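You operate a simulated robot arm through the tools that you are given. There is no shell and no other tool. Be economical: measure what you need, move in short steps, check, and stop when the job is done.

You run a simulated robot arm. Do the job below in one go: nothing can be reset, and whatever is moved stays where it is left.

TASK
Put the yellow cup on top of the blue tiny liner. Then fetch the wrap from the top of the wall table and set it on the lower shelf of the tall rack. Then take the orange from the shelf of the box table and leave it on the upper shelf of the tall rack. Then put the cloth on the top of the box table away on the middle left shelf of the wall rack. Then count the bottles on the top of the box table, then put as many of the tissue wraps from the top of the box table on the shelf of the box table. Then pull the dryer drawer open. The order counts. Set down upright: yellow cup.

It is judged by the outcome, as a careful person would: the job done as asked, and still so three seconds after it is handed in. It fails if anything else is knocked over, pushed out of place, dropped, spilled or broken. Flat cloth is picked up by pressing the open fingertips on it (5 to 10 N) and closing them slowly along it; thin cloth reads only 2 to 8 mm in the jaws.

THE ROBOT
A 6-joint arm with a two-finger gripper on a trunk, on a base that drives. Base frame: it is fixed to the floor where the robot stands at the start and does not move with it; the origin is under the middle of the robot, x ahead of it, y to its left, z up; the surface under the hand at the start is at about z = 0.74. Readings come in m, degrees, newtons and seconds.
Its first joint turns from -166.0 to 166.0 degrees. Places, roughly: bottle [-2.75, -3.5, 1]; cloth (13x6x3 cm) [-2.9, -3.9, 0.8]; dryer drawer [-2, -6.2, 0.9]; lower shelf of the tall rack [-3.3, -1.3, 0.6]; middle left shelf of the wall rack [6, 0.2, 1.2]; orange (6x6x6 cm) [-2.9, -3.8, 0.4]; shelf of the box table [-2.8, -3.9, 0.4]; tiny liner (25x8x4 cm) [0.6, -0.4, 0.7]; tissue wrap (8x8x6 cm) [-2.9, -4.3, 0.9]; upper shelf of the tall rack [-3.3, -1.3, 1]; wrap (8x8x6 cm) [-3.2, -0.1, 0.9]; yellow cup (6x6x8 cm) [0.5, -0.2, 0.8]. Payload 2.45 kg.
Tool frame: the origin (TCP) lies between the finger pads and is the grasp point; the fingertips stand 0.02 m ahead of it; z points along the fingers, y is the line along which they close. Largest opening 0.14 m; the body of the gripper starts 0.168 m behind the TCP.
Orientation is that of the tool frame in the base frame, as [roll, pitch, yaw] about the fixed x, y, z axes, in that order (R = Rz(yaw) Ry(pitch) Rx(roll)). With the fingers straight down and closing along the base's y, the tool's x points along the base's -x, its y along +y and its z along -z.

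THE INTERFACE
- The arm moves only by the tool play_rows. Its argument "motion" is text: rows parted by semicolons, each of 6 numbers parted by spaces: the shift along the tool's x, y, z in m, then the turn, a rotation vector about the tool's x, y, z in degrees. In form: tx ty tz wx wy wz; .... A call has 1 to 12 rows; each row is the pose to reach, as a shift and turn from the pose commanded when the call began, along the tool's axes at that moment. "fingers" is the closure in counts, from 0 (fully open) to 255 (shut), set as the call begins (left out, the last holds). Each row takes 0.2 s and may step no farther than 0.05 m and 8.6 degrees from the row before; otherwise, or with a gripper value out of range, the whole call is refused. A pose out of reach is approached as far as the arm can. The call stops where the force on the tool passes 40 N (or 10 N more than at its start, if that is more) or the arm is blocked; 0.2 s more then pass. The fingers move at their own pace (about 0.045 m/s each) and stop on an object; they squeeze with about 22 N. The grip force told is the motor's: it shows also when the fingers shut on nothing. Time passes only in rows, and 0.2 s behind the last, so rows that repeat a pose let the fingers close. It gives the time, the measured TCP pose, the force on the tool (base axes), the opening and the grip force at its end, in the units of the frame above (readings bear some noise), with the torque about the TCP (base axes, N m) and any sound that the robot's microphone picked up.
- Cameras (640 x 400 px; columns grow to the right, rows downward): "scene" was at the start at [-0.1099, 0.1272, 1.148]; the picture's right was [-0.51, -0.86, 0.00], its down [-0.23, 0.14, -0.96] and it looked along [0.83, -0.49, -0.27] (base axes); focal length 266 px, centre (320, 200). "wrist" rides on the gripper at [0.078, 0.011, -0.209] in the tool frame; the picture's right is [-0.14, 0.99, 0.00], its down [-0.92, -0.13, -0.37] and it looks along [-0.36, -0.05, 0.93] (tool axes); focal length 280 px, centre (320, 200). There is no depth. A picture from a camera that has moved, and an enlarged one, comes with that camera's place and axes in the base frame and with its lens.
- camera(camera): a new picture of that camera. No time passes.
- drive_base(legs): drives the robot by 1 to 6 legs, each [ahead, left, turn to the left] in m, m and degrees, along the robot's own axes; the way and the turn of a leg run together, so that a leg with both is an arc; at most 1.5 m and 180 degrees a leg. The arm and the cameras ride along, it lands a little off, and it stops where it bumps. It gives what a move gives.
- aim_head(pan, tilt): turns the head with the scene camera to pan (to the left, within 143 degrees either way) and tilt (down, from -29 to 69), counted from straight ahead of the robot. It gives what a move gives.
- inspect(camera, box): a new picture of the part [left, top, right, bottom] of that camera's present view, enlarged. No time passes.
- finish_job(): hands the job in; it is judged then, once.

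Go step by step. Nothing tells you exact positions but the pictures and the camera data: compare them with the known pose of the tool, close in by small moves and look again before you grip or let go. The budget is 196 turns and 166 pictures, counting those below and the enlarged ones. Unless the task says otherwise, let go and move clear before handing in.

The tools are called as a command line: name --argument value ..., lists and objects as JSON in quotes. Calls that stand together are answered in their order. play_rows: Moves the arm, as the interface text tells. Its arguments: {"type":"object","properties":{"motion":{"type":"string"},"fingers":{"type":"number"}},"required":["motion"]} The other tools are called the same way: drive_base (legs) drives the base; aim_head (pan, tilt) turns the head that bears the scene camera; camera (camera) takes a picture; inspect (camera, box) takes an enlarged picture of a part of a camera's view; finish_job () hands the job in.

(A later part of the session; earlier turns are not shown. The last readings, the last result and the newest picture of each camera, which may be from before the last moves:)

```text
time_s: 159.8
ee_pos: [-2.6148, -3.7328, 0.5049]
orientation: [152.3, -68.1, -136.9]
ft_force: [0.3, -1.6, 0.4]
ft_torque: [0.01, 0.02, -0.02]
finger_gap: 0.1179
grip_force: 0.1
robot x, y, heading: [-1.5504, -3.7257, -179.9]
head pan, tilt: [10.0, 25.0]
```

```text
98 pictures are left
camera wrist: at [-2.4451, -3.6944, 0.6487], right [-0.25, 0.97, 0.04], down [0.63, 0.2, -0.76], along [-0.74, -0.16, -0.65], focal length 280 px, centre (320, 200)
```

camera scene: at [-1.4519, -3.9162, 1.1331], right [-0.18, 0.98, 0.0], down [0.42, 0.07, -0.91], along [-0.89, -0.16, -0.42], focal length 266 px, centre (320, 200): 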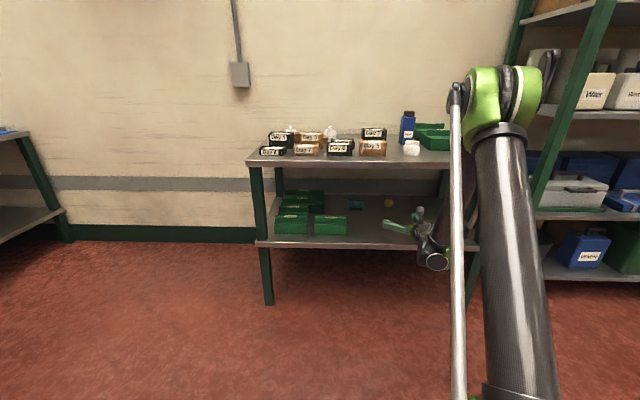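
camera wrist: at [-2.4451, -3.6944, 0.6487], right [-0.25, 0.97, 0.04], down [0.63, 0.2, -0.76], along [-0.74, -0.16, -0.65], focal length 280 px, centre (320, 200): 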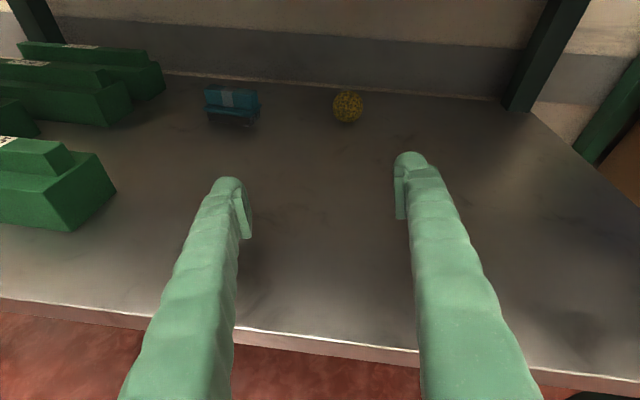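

The ball is at (-2.97, -3.765). I back a further 8 cm to keep the forearm well under the tabletop, then extend to a pre-grasp point 13 cm short.

drive_base --legs '[[-0.08, 0, 0]]'

play_rows --motion "0.009 0.011 0.037 0 0 0; 0.018 0.022 0.074 0 0 0; 0.027 0.032 0.111 0 0 0; 0.036 0.043 0.148 0 0 0; 0.036 0.043 0.148 0 0 0"

camera --camera "scene"

```text
time_s: 160.8
ee_pos: [-2.5352, -3.7308, 0.5042]
orientation: [152.3, -68.1, -136.9]
ft_force: [0.6, -0.4, -0.5]
ft_torque: [-0.01, 0.01, -0.02]
finger_gap: 0.1177
grip_force: 0.1
robot x, y, heading: [-1.4707, -3.729, -179.6]
head pan, tilt: [10.0, 25.0]
```

```text
time_s: 162.0
ee_pos: [-2.6933, -3.7344, 0.4965]
orientation: [152.4, -68.2, -136.8]
ft_force: [-0.7, -0.1, -0.9]
ft_torque: [0.0, 0.05, 0.02]
finger_gap: 0.1182
grip_force: 0.1
robot x, y, heading: [-1.4739, -3.7222, -179.8]
head pan, tilt: [10.0, 25.0]
```

```text
97 pictures are left
camera scene: at [-1.3722, -3.916, 1.1331], right [-0.18, 0.98, 0.0], down [0.42, 0.07, -0.91], along [-0.89, -0.16, -0.42], focal length 266 px, centre (320, 200)
```

scene: 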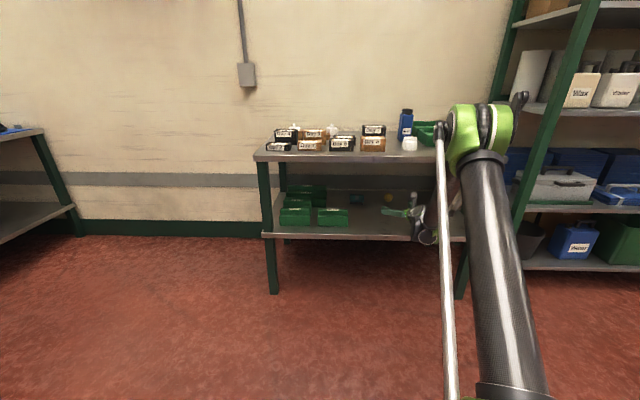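

play_rows --motion "0.009 0.011 0.037 0 0 0; 0.018 0.022 0.074 0 0 0; 0.027 0.032 0.111 0 0 0; 0.035 0.043 0.147 0 0 0; 0.035 0.043 0.147 0 0 0"

camera --camera "wrist"

inspect --camera "scene" --box '[350, 90, 550, 260]'

```text
time_s: 163.2
ee_pos: [-2.8493, -3.7357, 0.4889]
orientation: [152.3, -68.1, -136.8]
ft_force: [-1.3, 0.0, -0.1]
ft_torque: [0.02, 0.0, -0.01]
finger_gap: 0.1182
grip_force: 0.0
robot x, y, heading: [-1.4711, -3.7267, -179.8]
head pan, tilt: [10.0, 25.0]
```

```text
96 pictures are left
camera wrist: at [-2.6803, -3.697, 0.6323], right [-0.25, 0.97, 0.04], down [0.63, 0.2, -0.75], along [-0.74, -0.16, -0.65], focal length 280 px, centre (320, 200)
```

wrist: 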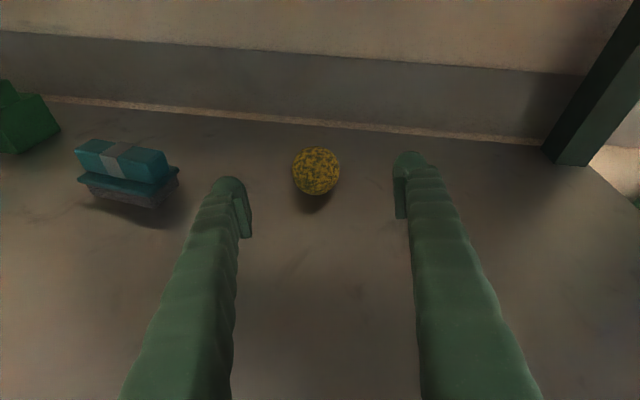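

```text
2.35 times, centred on (450, 175) of scene
camera zoom: at [-1.3723, -3.916, 1.1331], right [-0.18, 0.98, 0.0], down [0.42, 0.07, -0.91], along [-0.89, -0.16, -0.42], focal length 627 px, centre (14, 259)
```

zoom: 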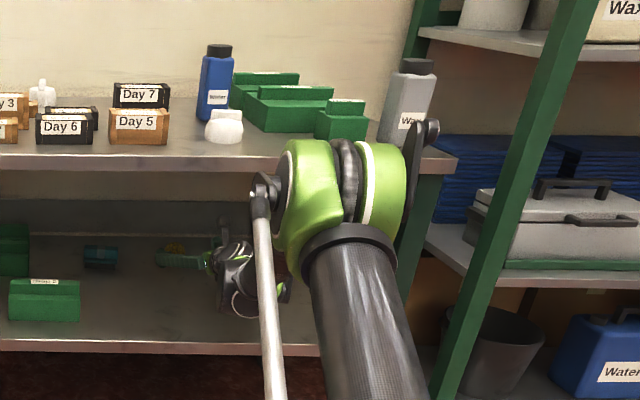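

The ball sits between the finger lines at (-2.956, -3.764). Advancing along the fingers.

play_rows --motion "0 0 0.03 0 0 0; -0.001 -0.001 0.06 0 0 0; -0.001 -0.002 0.09 0 0 0; -0.0014 -0.002 0.11 0 0 0; -0.0014 -0.002 0.118 0 0 0; -0.0014 -0.002 0.118 0 0 0"

camera --camera "wrist"

```text
time_s: 164.6
ee_pos: [-2.9343, -3.7644, 0.4578]
orientation: [152.4, -68.0, -137.0]
ft_force: [0.0, 0.1, -0.3]
ft_torque: [0.0, 0.01, -0.01]
finger_gap: 0.1179
grip_force: 0.1
out of reach, approached as far as the arm can: row 4, 5, 6
robot x, y, heading: [-1.4698, -3.7262, -180.1]
head pan, tilt: [10.0, 25.0]
```

```text
94 pictures are left
camera wrist: at [-2.7649, -3.7268, 0.602], right [-0.25, 0.97, 0.04], down [0.63, 0.2, -0.75], along [-0.74, -0.16, -0.65], focal length 280 px, centre (320, 200)
```

wrist: 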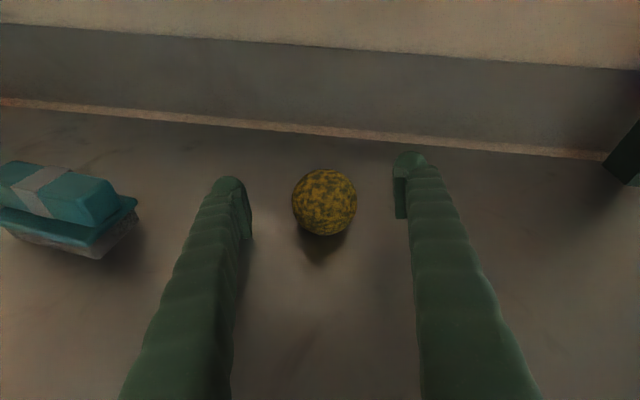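

Arm at its limit 2 cm short. Nudging the base 3 cm forward.

drive_base --legs '[[0.035, 0, 0]]'

camera --camera "wrist"

```text
time_s: 165.5
ee_pos: [-2.97, -3.7639, 0.4577]
orientation: [152.4, -68.0, -136.8]
ft_force: [0.1, 0.0, 0.1]
ft_torque: [0.0, 0.0, -0.03]
finger_gap: 0.1179
grip_force: 0.0
robot x, y, heading: [-1.5085, -3.7268, -179.8]
head pan, tilt: [10.0, 25.0]
```

```text
93 pictures are left
camera wrist: at [-2.7998, -3.7267, 0.602], right [-0.25, 0.97, 0.04], down [0.63, 0.2, -0.75], along [-0.74, -0.16, -0.65], focal length 280 px, centre (320, 200)
```

wrist: 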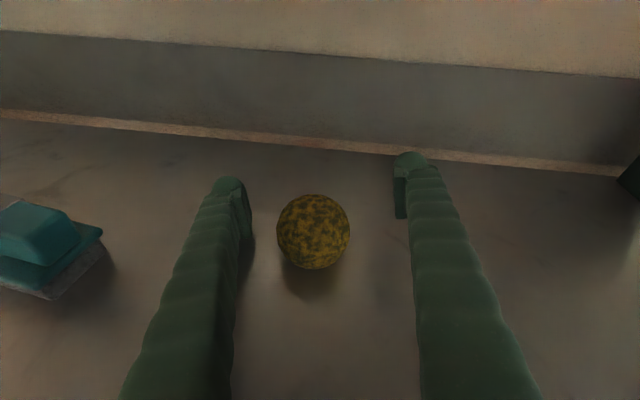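

play_rows --motion "-0.009 -0.004 -0.006 0 0 0; -0.0177 -0.0073 -0.011 0 0 0; -0.0177 -0.0073 -0.011 0 0 0"

camera --camera "wrist"

```text
time_s: 166.0
ee_pos: [-2.9574, -3.7652, 0.453]
orientation: [152.5, -68.5, -137.1]
ft_force: [-4.1, 1.6, 15.3]
ft_torque: [-0.89, -0.16, -0.14]
finger_gap: 0.1147
grip_force: 0.1
robot x, y, heading: [-1.5052, -3.7249, -179.9]
head pan, tilt: [10.0, 25.0]
stopped in row 2: the force on the tool passed its limit at 49 N (the readings are from after the stop); the commanded pose is now the measured one
```

```text
92 pictures are left
camera wrist: at [-2.7881, -3.7274, 0.5958], right [-0.25, 0.97, 0.04], down [0.62, 0.19, -0.76], along [-0.74, -0.16, -0.65], focal length 280 px, centre (320, 200)
```

wrist: 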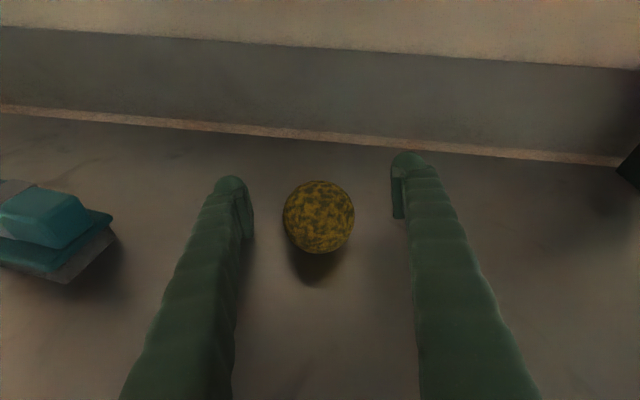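

The lower fingertip just touched the shelf, so the shelf is at ≈0.42 and the ball centre at ≈(-2.937, -3.760, 0.45). Backing off slightly and closing.

play_rows --motion "0 0 -0.01 0 0 0; 0 0 -0.018 0 0 0; 0 0 -0.018 0 0 0"

play_rows --motion "0 0 0 0 0 0; 0 0 0 0 0 0; 0 0 0 0 0 0; 0 0 0 0 0 0; 0 0 0 0 0 0; 0 0 0 0 0 0" --fingers 255

camera --camera "wrist"

```text
time_s: 166.8
ee_pos: [-2.9413, -3.7624, 0.4563]
orientation: [152.6, -68.5, -137.2]
ft_force: [0.2, -0.3, 0.1]
ft_torque: [0.0, -0.05, 0.02]
finger_gap: 0.1183
grip_force: 0.1
robot x, y, heading: [-1.5038, -3.7239, -179.8]
head pan, tilt: [10.0, 25.0]
```

```text
time_s: 168.2
ee_pos: [-2.9412, -3.7628, 0.4563]
orientation: [152.6, -68.4, -137.1]
ft_force: [-0.8, 0.4, 1.0]
ft_torque: [0.01, 0.02, 0.04]
finger_gap: 0.052
grip_force: 22.6
robot x, y, heading: [-1.5053, -3.7253, -179.9]
head pan, tilt: [10.0, 25.0]
```

```text
91 pictures are left
camera wrist: at [-2.772, -3.7247, 0.5998], right [-0.25, 0.97, 0.04], down [0.62, 0.19, -0.76], along [-0.74, -0.16, -0.65], focal length 280 px, centre (320, 200)
```

wrist: 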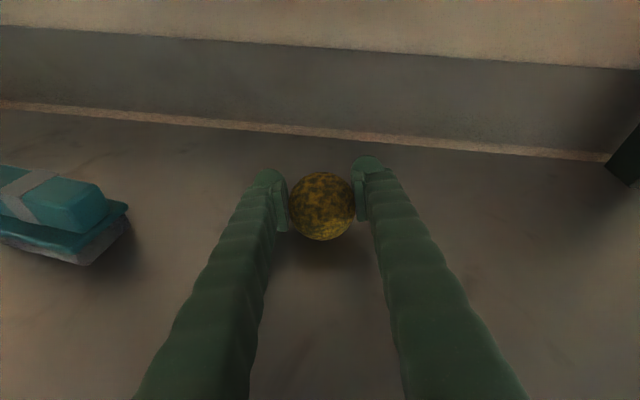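

Gripped. Slow lift of 4 cm.

play_rows --motion "0.005 0.001 -0.002 0 0 0; 0.01 0.002 -0.0035 0 0 0; 0.019 0.0035 -0.0067 0 0 0; 0.028 0.005 -0.01 0 0 0; 0.037 0.007 -0.0133 0 0 0; 0.037 0.007 -0.0133 0 0 0"

camera --camera "wrist"

```text
time_s: 169.6
ee_pos: [-2.9406, -3.7624, 0.4967]
orientation: [152.5, -68.5, -137.1]
ft_force: [0.4, 0.2, -1.5]
ft_torque: [0.0, 0.01, 0.02]
finger_gap: 0.0522
grip_force: 21.7
robot x, y, heading: [-1.5101, -3.7256, -179.8]
head pan, tilt: [10.0, 25.0]
```

```text
90 pictures are left
camera wrist: at [-2.7715, -3.7243, 0.6398], right [-0.25, 0.97, 0.04], down [0.62, 0.19, -0.76], along [-0.74, -0.16, -0.65], focal length 280 px, centre (320, 200)
```

wrist: 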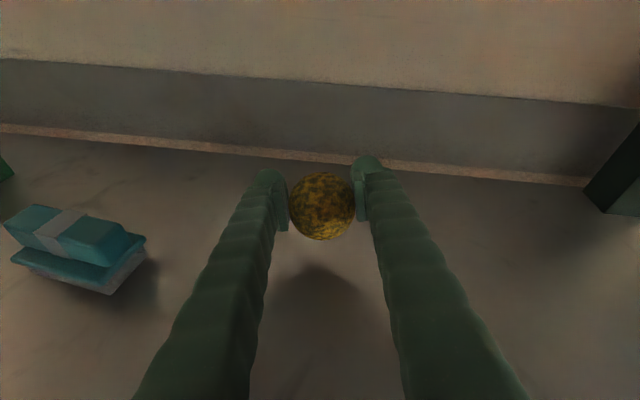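

Held. Backing the base straight out from under the table.

drive_base --legs '[[-0.55, 0, 0]]'

camera --camera "wrist"

```text
time_s: 172.8
ee_pos: [-2.3999, -3.7615, 0.4966]
orientation: [152.5, -68.4, -137.1]
ft_force: [-0.4, 0.1, -1.6]
ft_torque: [0.01, -0.01, 0.04]
finger_gap: 0.0521
grip_force: 22.3
robot x, y, heading: [-0.9639, -3.7256, -179.8]
head pan, tilt: [10.0, 25.0]
```

```text
89 pictures are left
camera wrist: at [-2.2301, -3.723, 0.6397], right [-0.25, 0.97, 0.04], down [0.62, 0.19, -0.76], along [-0.74, -0.16, -0.65], focal length 280 px, centre (320, 200)
```

wrist: 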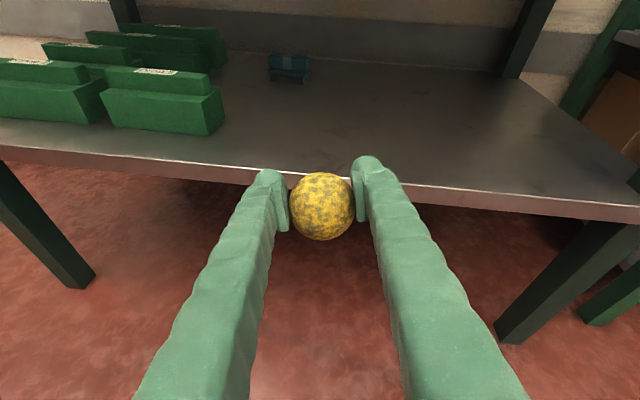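

Out and still held. Folding the arm in and up.

play_rows --motion "0.02 -0.003 -0.035 0 0 0; 0.04 -0.006 -0.07 0 0 0; 0.061 -0.008 -0.106 0 0 0; 0.081 -0.011 -0.141 0 0 0; 0.101 -0.014 -0.176 0 0 0; 0.121 -0.017 -0.211 0 0 0; 0.142 -0.02 -0.246 0 0 0; 0.162 -0.022 -0.282 0 0 0; 0.182 -0.025 -0.317 0 0 0; 0.2025 -0.028 -0.352 0 0 0"

play_rows --motion "0.02 -0.003 -0.035 0 0 0; 0.04 -0.006 -0.07 0 0 0; 0.061 -0.008 -0.106 0 0 0; 0.081 -0.011 -0.141 0 0 0; 0.101 -0.014 -0.176 0 0 0; 0.121 -0.017 -0.211 0 0 0; 0.142 -0.02 -0.246 0 0 0; 0.162 -0.022 -0.282 0 0 0; 0.182 -0.025 -0.317 0 0 0; 0.2025 -0.028 -0.352 0 0 0"

camera --camera "wrist"

```text
time_s: 175.0
ee_pos: [-2.1222, -3.7591, 0.7959]
orientation: [152.5, -68.4, -137.0]
ft_force: [0.4, 0.4, -1.1]
ft_torque: [-0.01, 0.0, 0.01]
finger_gap: 0.0522
grip_force: 22.3
robot x, y, heading: [-0.9637, -3.7224, -179.9]
head pan, tilt: [10.0, 25.0]
```

```text
time_s: 177.2
ee_pos: [-1.845, -3.7575, 1.0939]
orientation: [152.5, -68.4, -137.1]
ft_force: [0.0, -0.4, -0.6]
ft_torque: [-0.03, 0.0, -0.01]
finger_gap: 0.0522
grip_force: 22.1
robot x, y, heading: [-0.9618, -3.7238, -179.8]
head pan, tilt: [10.0, 25.0]
```

```text
88 pictures are left
camera wrist: at [-1.6762, -3.7204, 1.237], right [-0.25, 0.97, 0.04], down [0.62, 0.19, -0.76], along [-0.74, -0.16, -0.65], focal length 280 px, centre (320, 200)
```

wrist: 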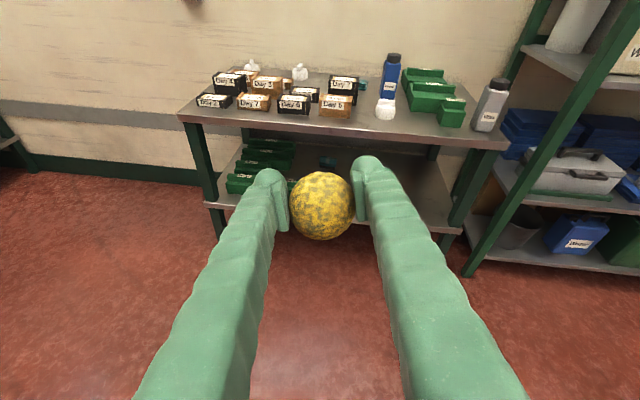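

Next to the rack. I fold the arm closer, then drive north in safe legs.

play_rows --motion "-0.0105 -0.011 -0.035 0 0 0; -0.021 -0.022 -0.07 0 0 0; -0.0315 -0.0335 -0.105 0 0 0; -0.042 -0.0447 -0.14 0 0 0; -0.0525 -0.056 -0.175 0 0 0; -0.063 -0.067 -0.2107 0 0 0; -0.063 -0.067 -0.2107 0 0 0"

drive_base --legs '[[0, -1.4, 0], [1.0, -0.4, 0]]'

aim_head --pan -20 --tilt 25

camera --camera "scene"

```text
time_s: 178.8
ee_pos: [-1.617, -3.7592, 1.0911]
orientation: [152.4, -68.4, -137.0]
ft_force: [-0.6, 0.2, -0.7]
ft_torque: [0.01, -0.01, 0.05]
finger_gap: 0.0522
grip_force: 21.4
robot x, y, heading: [-0.9673, -3.7249, -180.0]
head pan, tilt: [10.0, 25.0]
```

```text
time_s: 190.9
ee_pos: [-2.6053, -1.9435, 1.0918]
orientation: [152.5, -68.4, -137.2]
ft_force: [0.1, -0.5, -1.6]
ft_torque: [0.02, 0.0, 0.0]
finger_gap: 0.052
grip_force: 22.4
robot x, y, heading: [-1.9504, -1.9116, -180.1]
head pan, tilt: [10.0, 25.0]
```

```text
time_s: 191.8
ee_pos: [-2.6047, -1.9434, 1.0924]
orientation: [152.5, -68.4, -137.2]
ft_force: [0.3, 0.1, -0.8]
ft_torque: [0.01, 0.04, 0.0]
finger_gap: 0.0518
grip_force: 22.1
robot x, y, heading: [-1.953, -1.9088, -179.6]
head pan, tilt: [-20.0, 25.0]
```

```text
87 pictures are left
camera scene: at [-1.8503, -2.0545, 1.1331], right [0.34, 0.94, 0.0], down [0.4, -0.14, -0.91], along [-0.85, 0.31, -0.42], focal length 266 px, centre (320, 200)
```

scene: 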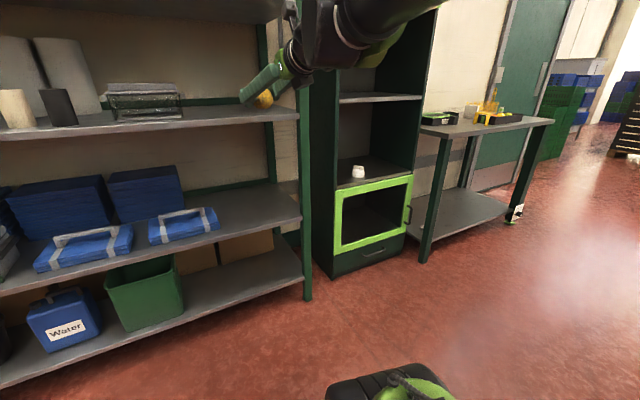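

The wrap is seen still standing on the lower shelf. Moving diagonally in front of the rack.

drive_base --legs '[[0.1, -0.35, 0], [0.15, -0.27, 0]]'

camera --camera "wrist"

camera --camera "scene"

```text
time_s: 195.8
ee_pos: [-2.858, -1.3235, 1.0928]
orientation: [152.5, -68.5, -137.1]
ft_force: [0.3, 0.4, -0.7]
ft_torque: [0.01, -0.02, -0.02]
finger_gap: 0.0518
grip_force: 21.7
robot x, y, heading: [-2.2079, -1.2918, -179.8]
head pan, tilt: [-20.0, 25.0]
```

```text
86 pictures are left
camera wrist: at [-2.6879, -1.2873, 1.235], right [-0.25, 0.97, 0.04], down [0.62, 0.19, -0.76], along [-0.74, -0.16, -0.65], focal length 280 px, centre (320, 200)
```

wrist: 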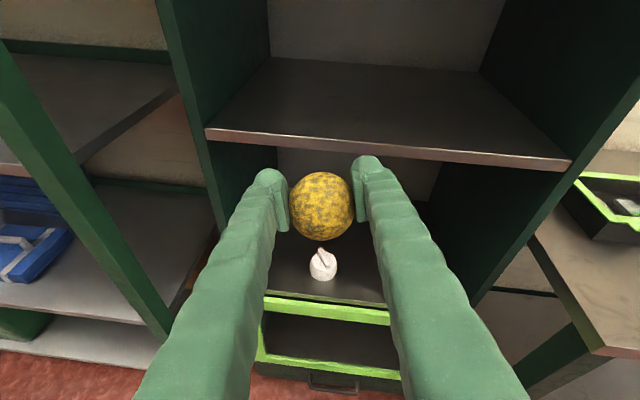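

```text
85 pictures are left
camera scene: at [-2.1026, -1.4353, 1.1331], right [0.34, 0.94, 0.0], down [0.4, -0.14, -0.91], along [-0.85, 0.31, -0.42], focal length 266 px, centre (320, 200)
```

scene: 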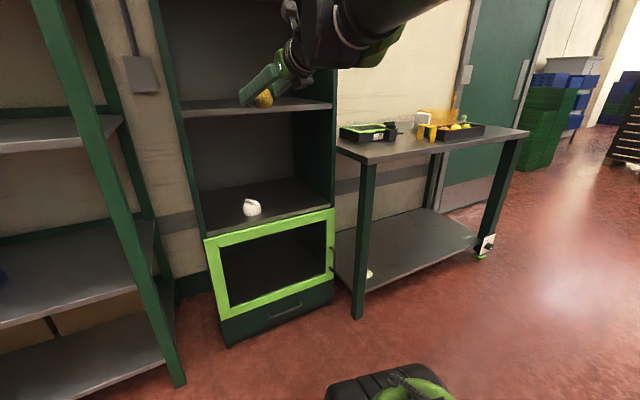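

The wrap is where I put it; the upper shelf top is at about z≈1.04. Raising 3 cm and moving the ball in over the shelf.

play_rows --motion "0.0278 0.005 -0.01 0 0 0; 0.039 0.016 0.028 0 0 0; 0.05 0.026 0.066 0 0 0; 0.062 0.037 0.104 0 0 0; 0.073 0.047 0.142 0 0 0; 0.085 0.058 0.18 0 0 0; 0.096 0.068 0.217 0 0 0; 0.108 0.079 0.253 0 0 0; 0.108 0.079 0.253 0 0 0"

camera --camera "wrist"

inspect --camera "scene" --box '[160, 0, 380, 230]'

```text
time_s: 197.8
ee_pos: [-3.1426, -1.3334, 1.1229]
orientation: [152.5, -68.5, -137.2]
ft_force: [0.4, 0.0, -1.1]
ft_torque: [-0.01, 0.0, 0.02]
finger_gap: 0.0518
grip_force: 22.1
robot x, y, heading: [-2.2035, -1.2898, -179.7]
head pan, tilt: [-20.0, 25.0]
```

```text
84 pictures are left
camera wrist: at [-2.9724, -1.2956, 1.2662], right [-0.25, 0.97, 0.04], down [0.62, 0.19, -0.76], along [-0.74, -0.16, -0.65], focal length 280 px, centre (320, 200)
```

wrist: 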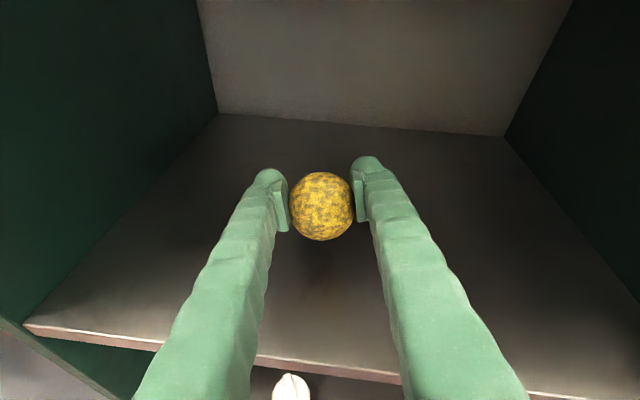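

```text
1.74 times, centred on (270, 115) of scene
camera zoom: at [-2.1027, -1.4353, 1.1331], right [0.34, 0.94, 0.0], down [0.4, -0.14, -0.91], along [-0.85, 0.31, -0.42], focal length 463 px, centre (407, 348)
```

zoom: 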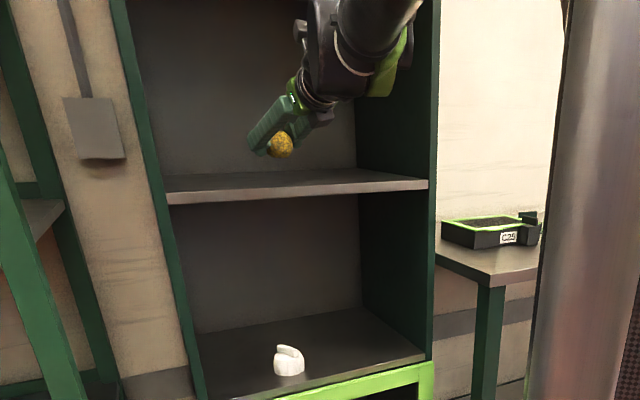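

Both good. A bit deeper, then lower gently.

play_rows --motion "0.007 0.007 0.023 0 0 0; 0.0137 0.0146 0.0458 0 0 0; -0.005 0.0111 0.0525 0 0 0; -0.0187 0.0086 0.0575 0 0 0; -0.024 0.0077 0.0592 0 0 0; -0.024 0.0077 0.0592 0 0 0"

inspect --camera "scene" --box '[220, 50, 330, 120]'

```text
time_s: 199.2
ee_pos: [-3.1924, -1.3344, 1.0825]
orientation: [152.4, -68.4, -137.2]
ft_force: [0.3, -0.6, -0.8]
ft_torque: [-0.04, 0.0, 0.01]
finger_gap: 0.0518
grip_force: 21.0
robot x, y, heading: [-2.2062, -1.2911, -179.8]
head pan, tilt: [-20.0, 25.0]
```

```text
5.71 times, centred on (275, 85) of scene
camera zoom: at [-2.1028, -1.4353, 1.1331], right [0.34, 0.94, 0.0], down [0.4, -0.14, -0.91], along [-0.85, 0.31, -0.42], focal length 1522 px, centre (577, 857)
```

zoom: 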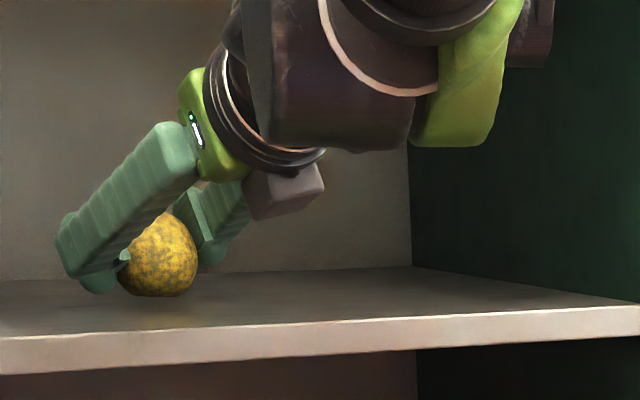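

play_rows --motion "-0.0019 -0.0004 0.0007 0 0 0; -0.0037 -0.0007 0.0013 0 0 0; -0.0037 -0.0007 0.0013 0 0 0"

```text
time_s: 200.1
ee_pos: [-3.1923, -1.334, 1.0789]
orientation: [152.5, -68.4, -137.2]
ft_force: [0.8, 0.4, -1.2]
ft_torque: [0.06, 0.02, 0.0]
finger_gap: 0.0519
grip_force: 21.9
robot x, y, heading: [-2.2042, -1.2917, -179.9]
head pan, tilt: [-20.0, 25.0]
```

play_rows --motion "-0.0019 -0.0004 0.0007 0 0 0; -0.0037 -0.0007 0.0013 0 0 0; -0.0037 -0.0007 0.0013 0 0 0"

```text
time_s: 200.8
ee_pos: [-3.1916, -1.3342, 1.0756]
orientation: [152.4, -68.5, -137.1]
ft_force: [-5.0, -3.3, 18.8]
ft_torque: [0.19, 0.26, 0.07]
finger_gap: 0.0522
grip_force: 22.0
robot x, y, heading: [-2.2071, -1.2916, -179.9]
head pan, tilt: [-20.0, 25.0]
```

Contact. Relieving and opening.

play_rows --motion "0.0014 0.0003 -0.0005 0 0 0; 0.0014 0.0003 -0.0005 0 0 0"

play_rows --motion "0 0 0 0 0 0; 0 0 0 0 0 0; 0 0 0 0 0 0; 0 0 0 0 0 0; 0 0 0 0 0 0; 0 0 0 0 0 0" --fingers 80

camera --camera "wrist"

```text
time_s: 201.4
ee_pos: [-3.1916, -1.3331, 1.0757]
orientation: [152.5, -68.4, -137.2]
ft_force: [0.3, -0.5, 1.0]
ft_torque: [-0.01, -0.03, -0.01]
finger_gap: 0.0517
grip_force: 22.4
robot x, y, heading: [-2.2057, -1.2957, -180.2]
head pan, tilt: [-20.0, 25.0]
```

```text
time_s: 202.8
ee_pos: [-3.1931, -1.3332, 1.0753]
orientation: [152.5, -68.4, -137.2]
ft_force: [-0.2, 0.1, 0.8]
ft_torque: [0.0, 0.06, -0.01]
finger_gap: 0.0959
grip_force: 0.1
robot x, y, heading: [-2.2075, -1.2922, -179.7]
head pan, tilt: [-20.0, 25.0]
```

```text
81 pictures are left
camera wrist: at [-3.0225, -1.2959, 1.2191], right [-0.25, 0.97, 0.04], down [0.62, 0.19, -0.76], along [-0.74, -0.16, -0.65], focal length 280 px, centre (320, 200)
```

wrist: 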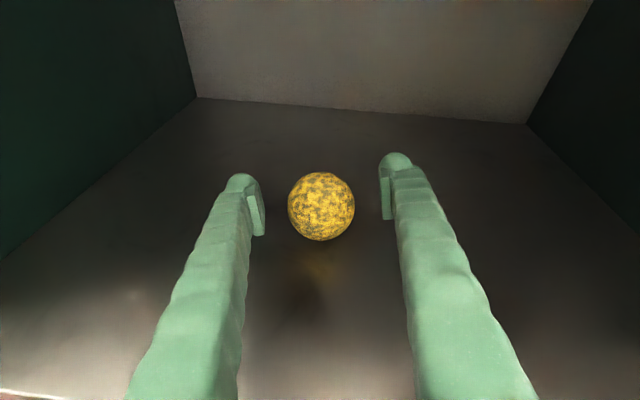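

The ball rests still. Withdrawing along the fingers.

play_rows --motion "0 0 -0.02 0 0 0; 0 0 -0.05 0 0 0; 0 0 -0.09 0 0 0; 0 0 -0.13 0 0 0; 0 0 -0.17 0 0 0; 0 0 -0.21 0 0 0; 0 0 -0.25 0 0 0; 0 0 -0.29 0 0 0; 0 0 -0.32 0 0 0"

camera --camera "wrist"

```text
time_s: 205.1
ee_pos: [-2.9694, -1.2466, 1.2077]
orientation: [152.3, -68.4, -136.8]
ft_force: [-0.3, -0.2, 0.9]
ft_torque: [0.01, -0.03, -0.06]
finger_gap: 0.0962
grip_force: 0.0
robot x, y, heading: [-2.2031, -1.2921, -179.9]
head pan, tilt: [-20.0, 25.0]
stopped in row 9: the arm was blocked; the commanded pose is now the measured one
```

```text
80 pictures are left
camera wrist: at [-2.8005, -1.2076, 1.3506], right [-0.25, 0.97, 0.04], down [0.62, 0.2, -0.76], along [-0.74, -0.17, -0.65], focal length 280 px, centre (320, 200)
```

wrist: 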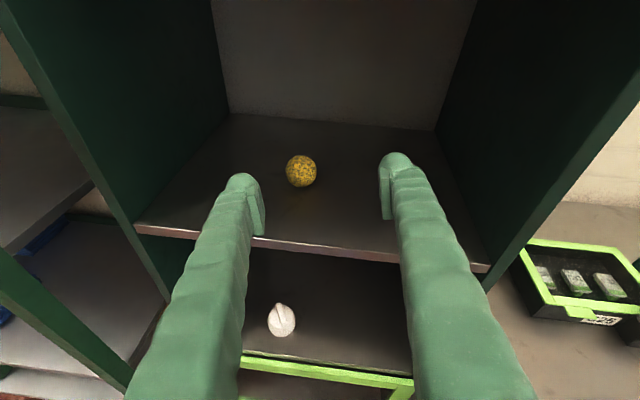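

The ball and wrap rest well; the arm got blocked at the end of its retreat. Looking to see why.

aim_head --pan -15 --tilt -10

camera --camera "scene"

```text
time_s: 206.1
ee_pos: [-2.9692, -1.2446, 1.2077]
orientation: [152.5, -68.4, -136.9]
ft_force: [0.0, -0.3, 0.2]
ft_torque: [-0.01, -0.03, 0.0]
finger_gap: 0.0962
grip_force: 0.0
robot x, y, heading: [-2.2064, -1.2932, -179.7]
head pan, tilt: [-15.0, -10.0]
```

```text
79 pictures are left
camera scene: at [-2.1067, -1.4477, 1.1353], right [0.21, 0.98, 0.0], down [0.39, -0.08, -0.92], along [-0.9, 0.19, -0.4], focal length 266 px, centre (320, 200)
```

scene: 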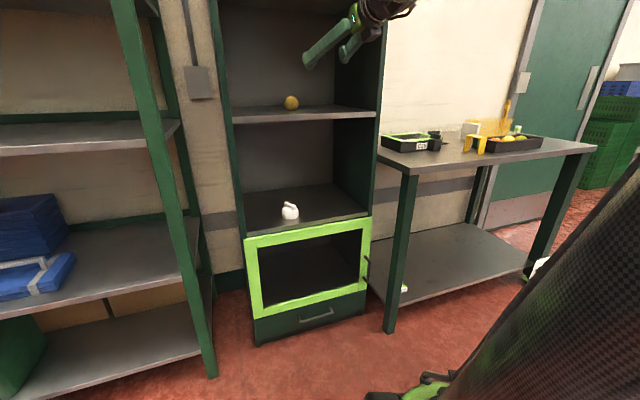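

camera --camera "scene"

```text
78 pictures are left
camera scene: at [-2.1067, -1.4477, 1.1353], right [0.21, 0.98, 0.0], down [0.39, -0.08, -0.92], along [-0.9, 0.19, -0.4], focal length 266 px, centre (320, 200)
```

scene: 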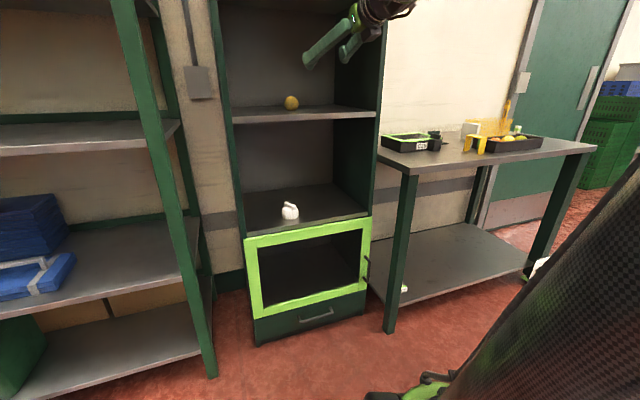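

The arm's elbow touched my own camera mast. I ease it 3 cm forward, then drive back out diagonally.

play_rows --motion "0 0 0.015 0 0 0; 0 0 0.03 0 0 0; 0 0 0.03 0 0 0"

drive_base --legs '[[-0.17, 0.2, 0], [-0.08, 0.42, 0], [-0.3, 0.2, 0]]'

camera --camera "scene"

```text
time_s: 206.9
ee_pos: [-2.9941, -1.2524, 1.1964]
orientation: [152.4, -68.4, -137.1]
ft_force: [-0.6, 0.5, -0.3]
ft_torque: [0.0, 0.01, -0.04]
finger_gap: 0.0959
grip_force: 0.0
robot x, y, heading: [-2.2053, -1.2902, -179.7]
head pan, tilt: [-15.0, -10.0]
```

```text
time_s: 212.9
ee_pos: [-2.4424, -2.0774, 1.1956]
orientation: [152.3, -68.3, -136.9]
ft_force: [-0.1, 1.4, 0.3]
ft_torque: [0.01, 0.03, -0.03]
finger_gap: 0.096
grip_force: 0.1
robot x, y, heading: [-1.6533, -2.1158, -180.1]
head pan, tilt: [-15.0, -10.0]
```

```text
77 pictures are left
camera scene: at [-1.5456, -2.2685, 1.1887], right [0.26, 0.97, 0.0], down [-0.17, 0.04, -0.98], along [-0.95, 0.25, 0.17], focal length 266 px, centre (320, 200)
```

scene: 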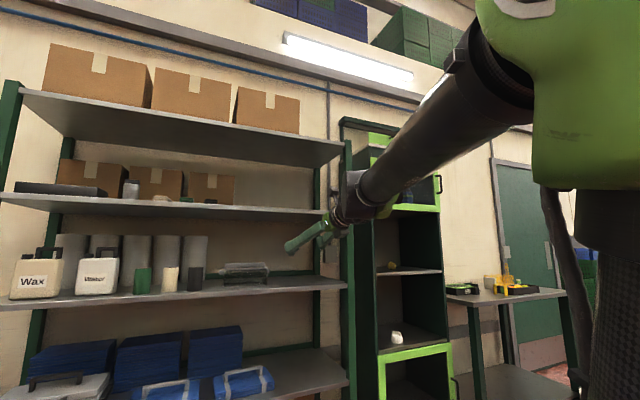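

Now reorient the hand: tilt it back to pointing down, lowering a bit.

play_rows --motion "-0.02 -0.004 0.007 0 -8 0; -0.04 -0.008 0.014 0 -16 0; -0.06 -0.012 0.021 0 -24 0; -0.08 -0.016 0.028 0 -32 0; -0.1 -0.02 0.035 0 -40 0; -0.12 -0.024 0.043 0 -48 0; -0.139 -0.026 0.05 0 -56 0; -0.139 -0.026 0.05 0 -64 0; -0.139 -0.026 0.05 0 -68 0; -0.139 -0.026 0.05 0 -68 0" --fingers 0

aim_head --pan 30 --tilt 25

```text
time_s: 215.1
ee_pos: [-2.444, -2.0777, 1.0467]
orientation: [170.2, -2.6, -162.3]
ft_force: [-0.1, -0.5, 0.1]
ft_torque: [0.01, 0.0, 0.0]
finger_gap: 0.1403
grip_force: 0.2
robot x, y, heading: [-1.6513, -2.1182, -179.9]
head pan, tilt: [-15.0, -10.0]
```

```text
time_s: 216.2
ee_pos: [-2.4443, -2.0779, 1.0472]
orientation: [170.2, -2.6, -162.3]
ft_force: [0.4, 0.5, 0.1]
ft_torque: [0.01, 0.01, 0.0]
finger_gap: 0.1399
grip_force: 0.0
robot x, y, heading: [-1.6544, -2.1125, -180.0]
head pan, tilt: [30.0, 25.0]
```

play_rows --motion "0 0 0 5 -1 0; 0 0 0 9.8 -2.6 0; 0 0 0 9.8 -2.6 0"

play_rows --motion "0 0 0 0 0 -8; 0 0 0 0 0 -16; 0 0 0 0 0 -24; 0 0 0 0 0 -32; 0 0 0 0 0 -40; 0 0 0 0 0 -48; 0 0 0 0 0 -56; 0 0 0 0 0 -64; 0 0 0 0 0 -72; 0 0 0 0 0 -80; 0 0 0 0 0 -80"

play_rows --motion "0 0 0 0 0 -8; 0 0 0 0 0 -16; 0 0 0 0 0 -24; 0 0 0 0 0 -32; 0 0 0 0 0 -40; 0 0 0 0 0 -48; 0 0 0 0 0 -56; 0 0 0 0 0 -64; 0 0 0 0 0 -72; 0 0 0 0 0 -80; 0 0 0 0 0 -80"

drive_base --legs '[[0, 1.45, 0]]'

```text
time_s: 217.0
ee_pos: [-2.4439, -2.078, 1.0458]
orientation: [180.0, -0.1, -162.5]
ft_force: [-1.1, -0.3, -0.1]
ft_torque: [-0.02, -0.03, 0.0]
finger_gap: 0.1401
grip_force: 0.1
robot x, y, heading: [-1.656, -2.1159, -179.8]
head pan, tilt: [30.0, 25.0]
```

```text
time_s: 219.4
ee_pos: [-2.4443, -2.078, 1.0468]
orientation: [-179.9, 0.0, -82.4]
ft_force: [-0.2, -0.8, -0.7]
ft_torque: [-0.02, -0.01, 0.02]
finger_gap: 0.1401
grip_force: 0.2
robot x, y, heading: [-1.6538, -2.1147, -179.9]
head pan, tilt: [30.0, 25.0]
```

```text
time_s: 221.8
ee_pos: [-2.4437, -2.0787, 1.0459]
orientation: [180.0, 0.0, -2.5]
ft_force: [0.3, 0.2, -0.7]
ft_torque: [0.02, 0.01, -0.01]
finger_gap: 0.1399
grip_force: 0.1
robot x, y, heading: [-1.6559, -2.117, -179.6]
head pan, tilt: [30.0, 25.0]
```

```text
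time_s: 229.0
ee_pos: [-2.4443, -3.5239, 1.0459]
orientation: [-180.0, 0.0, -2.9]
ft_force: [0.2, 0.3, -0.4]
ft_torque: [0.02, 0.01, -0.04]
finger_gap: 0.1398
grip_force: 0.1
robot x, y, heading: [-1.6574, -3.5699, 179.8]
head pan, tilt: [30.0, 25.0]
```

Raising the hand and approaching the box table.

play_rows --motion "0 0 -0.04 0 0 0; 0 0 -0.08 0 0 0; 0 0 -0.12 0 0 0; 0 0 -0.16 0 0 0; 0 0 -0.16 0 0 0"

drive_base --legs '[[0, 0.22, 0], [0.42, 0, 0]]'

camera --camera "wrist"

camera --camera "scene"

```text
time_s: 230.2
ee_pos: [-2.4451, -3.5254, 1.2076]
orientation: [-180.0, -0.1, -2.8]
ft_force: [0.5, -0.1, 0.0]
ft_torque: [-0.01, -0.01, 0.0]
finger_gap: 0.1398
grip_force: 0.1
robot x, y, heading: [-1.6556, -3.564, 180.1]
head pan, tilt: [30.0, 25.0]
```

```text
time_s: 234.1
ee_pos: [-2.8653, -3.7389, 1.2073]
orientation: [-180.0, 0.1, -3.0]
ft_force: [0.2, 0.5, -0.3]
ft_torque: [-0.02, -0.01, 0.0]
finger_gap: 0.14
grip_force: 0.1
robot x, y, heading: [-2.076, -3.7842, 179.5]
head pan, tilt: [30.0, 25.0]
```

```text
76 pictures are left
camera wrist: at [-2.7852, -3.753, 1.4161], right [-0.19, -0.98, 0.0], down [-0.91, 0.18, 0.37], along [-0.36, 0.07, -0.93], focal length 280 px, centre (320, 200)
```

wrist: 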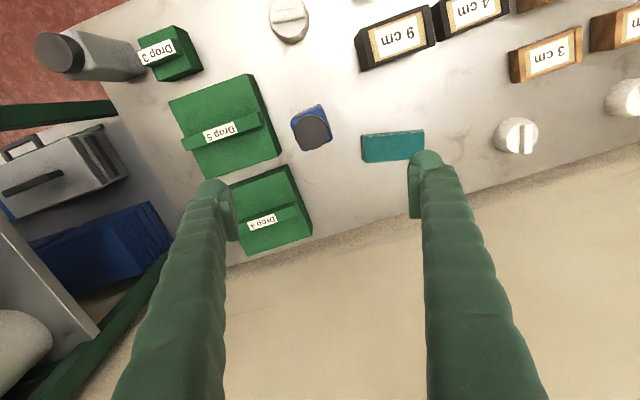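

```text
75 pictures are left
camera scene: at [-1.9675, -4.0052, 1.1331], right [-0.49, 0.87, 0.0], down [0.37, 0.21, -0.91], along [-0.79, -0.45, -0.42], focal length 266 px, centre (320, 200)
```

scene: 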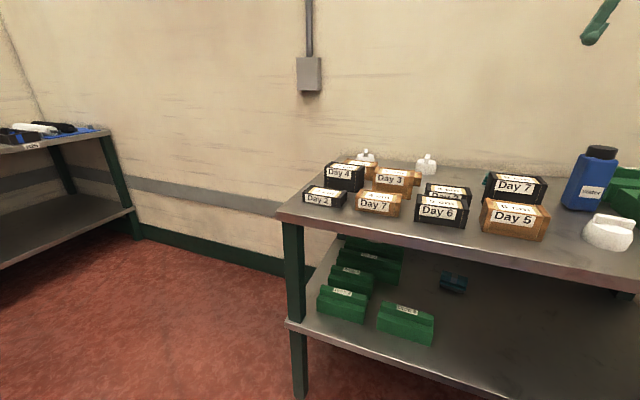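

From above I count two bottles (Water, Wax). The teal cloth lies at about (-2.917, -3.878), long axis nearly along y. I turn the hand 94° so it closes across the cloth's short side, moving over it.

play_rows --motion "-0.004 0.013 0 0 0 8.5; -0.008 0.026 0 0 0 17; -0.012 0.039 0 0 0 25.5; -0.016 0.051 0 0 0 34; -0.02 0.064 0 0 0 42.5; -0.024 0.077 0 0 0 51; -0.028 0.09 0 0 0 59.5; -0.032 0.103 0 0 0 68; -0.036 0.116 0 0 0 76.5; -0.04 0.129 0 0 0 85; -0.0447 0.1415 0 0 0 93.5; -0.0447 0.1415 0 0 0 93.5" --fingers 60

camera --camera "wrist"

```text
time_s: 236.7
ee_pos: [-2.9163, -3.8787, 1.206]
orientation: [-180.0, 0.0, -96.7]
ft_force: [0.5, 0.5, 0.2]
ft_torque: [0.01, -0.01, -0.01]
finger_gap: 0.1071
grip_force: 0.0
robot x, y, heading: [-2.0764, -3.7851, 179.6]
head pan, tilt: [30.0, 25.0]
```

```text
74 pictures are left
camera wrist: at [-2.9349, -3.9538, 1.4163], right [-0.97, 0.25, 0.0], down [0.23, 0.9, 0.37], along [0.09, 0.36, -0.93], focal length 280 px, centre (320, 200)
```

wrist: 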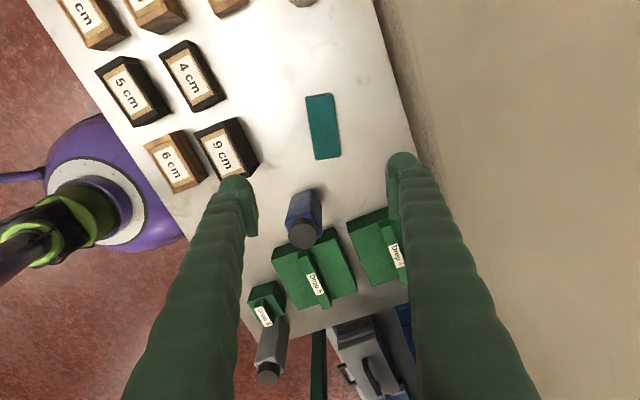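

Over the cloth. Tilting 35° (hand toward -y) while descending to ~5 cm above.

play_rows --motion "0 0.001 0.04 0 -5 0; 0.001 0.002 0.08 0 -10 0; 0.002 0.003 0.12 0 -15 0; 0.003 0.004 0.16 0 -20 0; 0.004 0.005 0.2 0 -25 0; 0.005 0.006 0.24 0 -30 0; 0.005 0.007 0.28 0 -35 0; 0.005 0.007 0.28 0 -35 0"

camera --camera "wrist"

camera --camera "scene"

```text
time_s: 238.5
ee_pos: [-2.9235, -3.8837, 0.9276]
orientation: [179.8, 35.2, -96.7]
ft_force: [0.5, 0.0, 0.0]
ft_torque: [0.0, 0.01, 0.03]
finger_gap: 0.1071
grip_force: 0.0
robot x, y, heading: [-2.0745, -3.7811, 179.6]
head pan, tilt: [30.0, 25.0]
```

```text
73 pictures are left
camera wrist: at [-2.9539, -4.0637, 1.0537], right [-0.97, 0.22, 0.08], down [0.19, 0.52, 0.83], along [0.14, 0.82, -0.55], focal length 280 px, centre (320, 200)
```

wrist: 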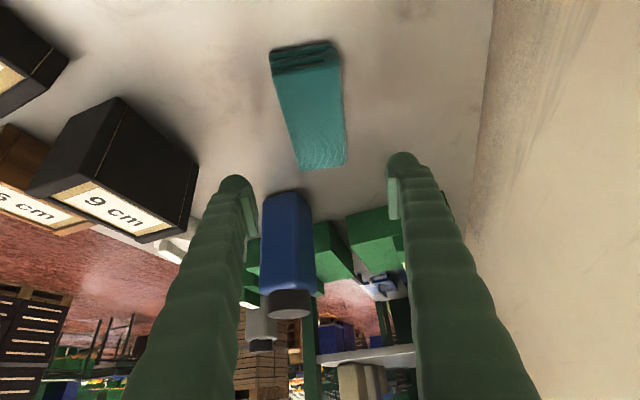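

```text
72 pictures are left
camera scene: at [-1.9674, -4.0053, 1.1331], right [-0.49, 0.87, 0.0], down [0.37, 0.21, -0.91], along [-0.79, -0.45, -0.42], focal length 266 px, centre (320, 200)
```

scene: 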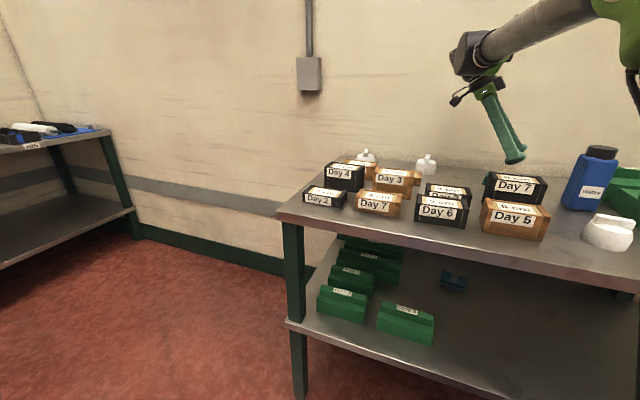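

Aligned with the cloth. Descending 6 cm straight down, then feeling for the table.

play_rows --motion "0.0115 0 0.0164 0 0 0; 0.023 0 0.0328 0 0 0; 0.0344 0 0.0491 0 0 0; 0.0344 0 0.0491 0 0 0"

camera --camera "wrist"

inspect --camera "scene" --box '[420, 100, 600, 230]'

```text
time_s: 239.5
ee_pos: [-2.9243, -3.8813, 0.8671]
orientation: [179.9, 35.1, -96.6]
ft_force: [0.7, 0.1, 0.5]
ft_torque: [-0.01, -0.04, 0.0]
finger_gap: 0.1071
grip_force: 0.0
robot x, y, heading: [-2.0716, -3.7863, 179.6]
head pan, tilt: [30.0, 25.0]
```

```text
71 pictures are left
camera wrist: at [-2.9546, -4.0628, 0.9936], right [-0.97, 0.23, 0.08], down [0.19, 0.52, 0.83], along [0.15, 0.82, -0.55], focal length 280 px, centre (320, 200)
```

wrist: 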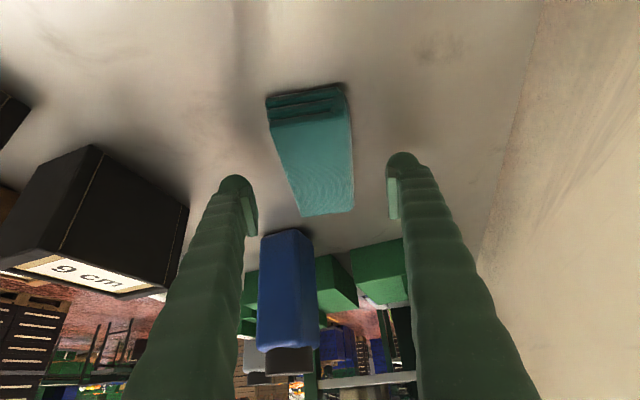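

```text
3.08 times, centred on (510, 165) of scene
camera zoom: at [-1.9675, -4.0053, 1.1331], right [-0.49, 0.87, 0.0], down [0.37, 0.21, -0.91], along [-0.79, -0.45, -0.42], focal length 820 px, centre (-265, 308)
```

zoom: 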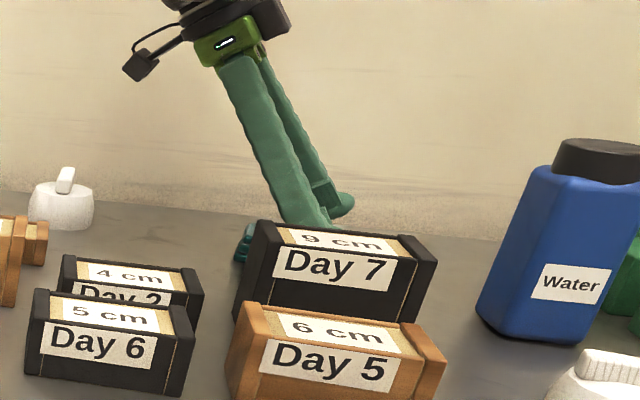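

play_rows --motion "0.0057 0 0.0082 0 0 0; 0.0115 0 0.0164 0 0 0; 0.0115 0 0.0164 0 0 0"

play_rows --motion "0.0017 0 0.0025 0 0 0; 0.0034 0 0.0049 0 0 0; 0.0034 0 0.0049 0 0 0"

camera --camera "wrist"

```text
time_s: 240.3
ee_pos: [-2.9247, -3.8811, 0.8461]
orientation: [180.0, 35.0, -96.6]
ft_force: [0.4, -0.1, -0.6]
ft_torque: [0.03, 0.04, 0.0]
finger_gap: 0.1071
grip_force: 0.1
robot x, y, heading: [-2.0761, -3.7828, 179.6]
head pan, tilt: [30.0, 25.0]
```

```text
time_s: 241.1
ee_pos: [-2.925, -3.8807, 0.8411]
orientation: [179.9, 35.0, -96.6]
ft_force: [-0.6, -0.8, 5.5]
ft_torque: [-0.04, -0.16, 0.01]
finger_gap: 0.1069
grip_force: 0.1
robot x, y, heading: [-2.0764, -3.783, 179.4]
head pan, tilt: [30.0, 25.0]
```

```text
69 pictures are left
camera wrist: at [-2.9545, -4.0625, 0.9677], right [-0.97, 0.23, 0.08], down [0.19, 0.52, 0.83], along [0.14, 0.82, -0.55], focal length 280 px, centre (320, 200)
```

wrist: 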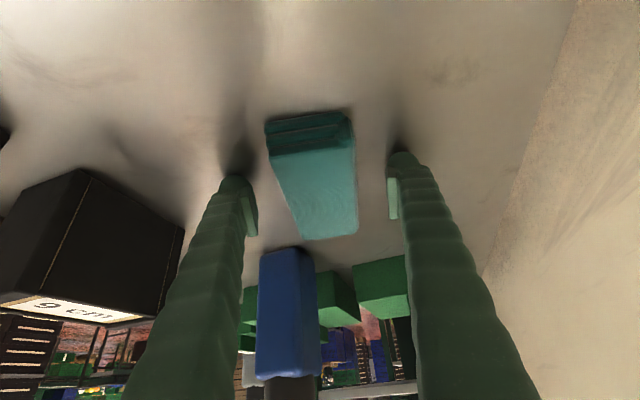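

Fingertips just touch the table, straddling the cloth. Raising 1 mm and closing.

play_rows --motion "-0.0006 0 -0.0008 0 0 0; -0.0006 0 -0.0008 0 0 0; -0.0006 0 -0.0008 0 0 0; -0.0006 0 -0.0008 0 0 0; -0.0006 0 -0.0008 0 0 0; -0.0006 0 -0.0008 0 0 0" --fingers 255

camera --camera "wrist"

```text
time_s: 242.1
ee_pos: [-2.9225, -3.8825, 0.8439]
orientation: [180.0, 35.1, -96.5]
ft_force: [4.1, 0.4, 17.2]
ft_torque: [-0.24, -0.1, 0.12]
finger_gap: 0.0583
grip_force: 28.7
robot x, y, heading: [-2.0698, -3.7857, 179.4]
head pan, tilt: [30.0, 25.0]
stopped in row 4: the force on the tool passed its limit at 44 N (the readings are from after the stop); the commanded pose is now the measured one
```

```text
68 pictures are left
camera wrist: at [-2.9527, -4.0633, 0.9704], right [-0.97, 0.22, 0.08], down [0.19, 0.52, 0.83], along [0.15, 0.82, -0.55], focal length 280 px, centre (320, 200)
```

wrist: 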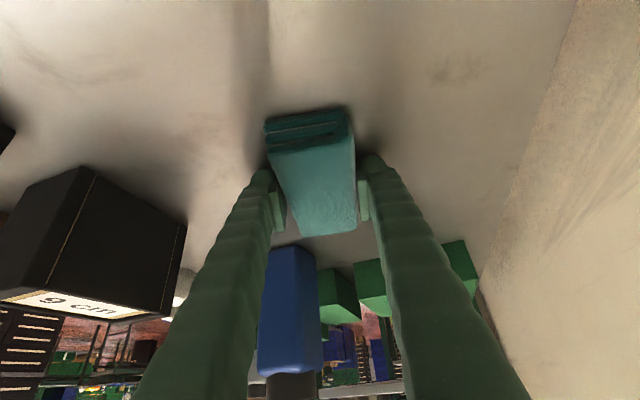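

The cloth is gripped at 0.058 m. Lifting slowly.

play_rows --motion "-0.0029 0 -0.0041 0 0 0; -0.0057 0 -0.0082 0 0 0; -0.0115 0 -0.0164 0 0 0; -0.0172 0 -0.0246 0 0 0; -0.023 0 -0.0328 0 0 0; -0.0287 0 -0.041 0 0 0; -0.0344 0 -0.0491 0 0 0; -0.0344 0 -0.0491 0 0 0"

camera --camera "wrist"

```text
time_s: 243.8
ee_pos: [-2.9234, -3.8823, 0.9021]
orientation: [-179.9, 35.1, -96.3]
ft_force: [-0.6, -0.5, 0.0]
ft_torque: [0.01, -0.02, 0.01]
finger_gap: 0.0584
grip_force: 21.4
robot x, y, heading: [-2.0734, -3.7831, 179.3]
head pan, tilt: [30.0, 25.0]
```

```text
67 pictures are left
camera wrist: at [-2.9537, -4.0634, 1.0291], right [-0.97, 0.22, 0.08], down [0.19, 0.52, 0.83], along [0.15, 0.82, -0.55], focal length 280 px, centre (320, 200)
```

wrist: 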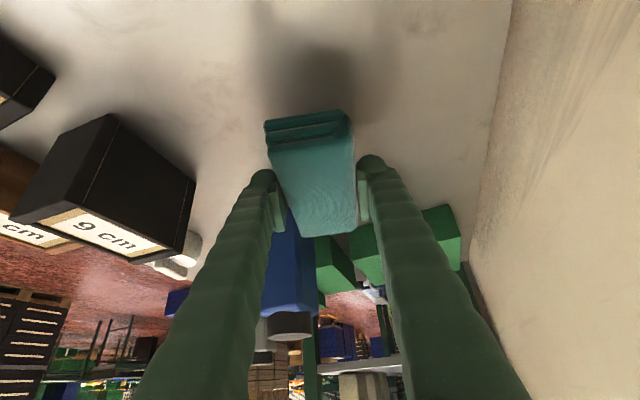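

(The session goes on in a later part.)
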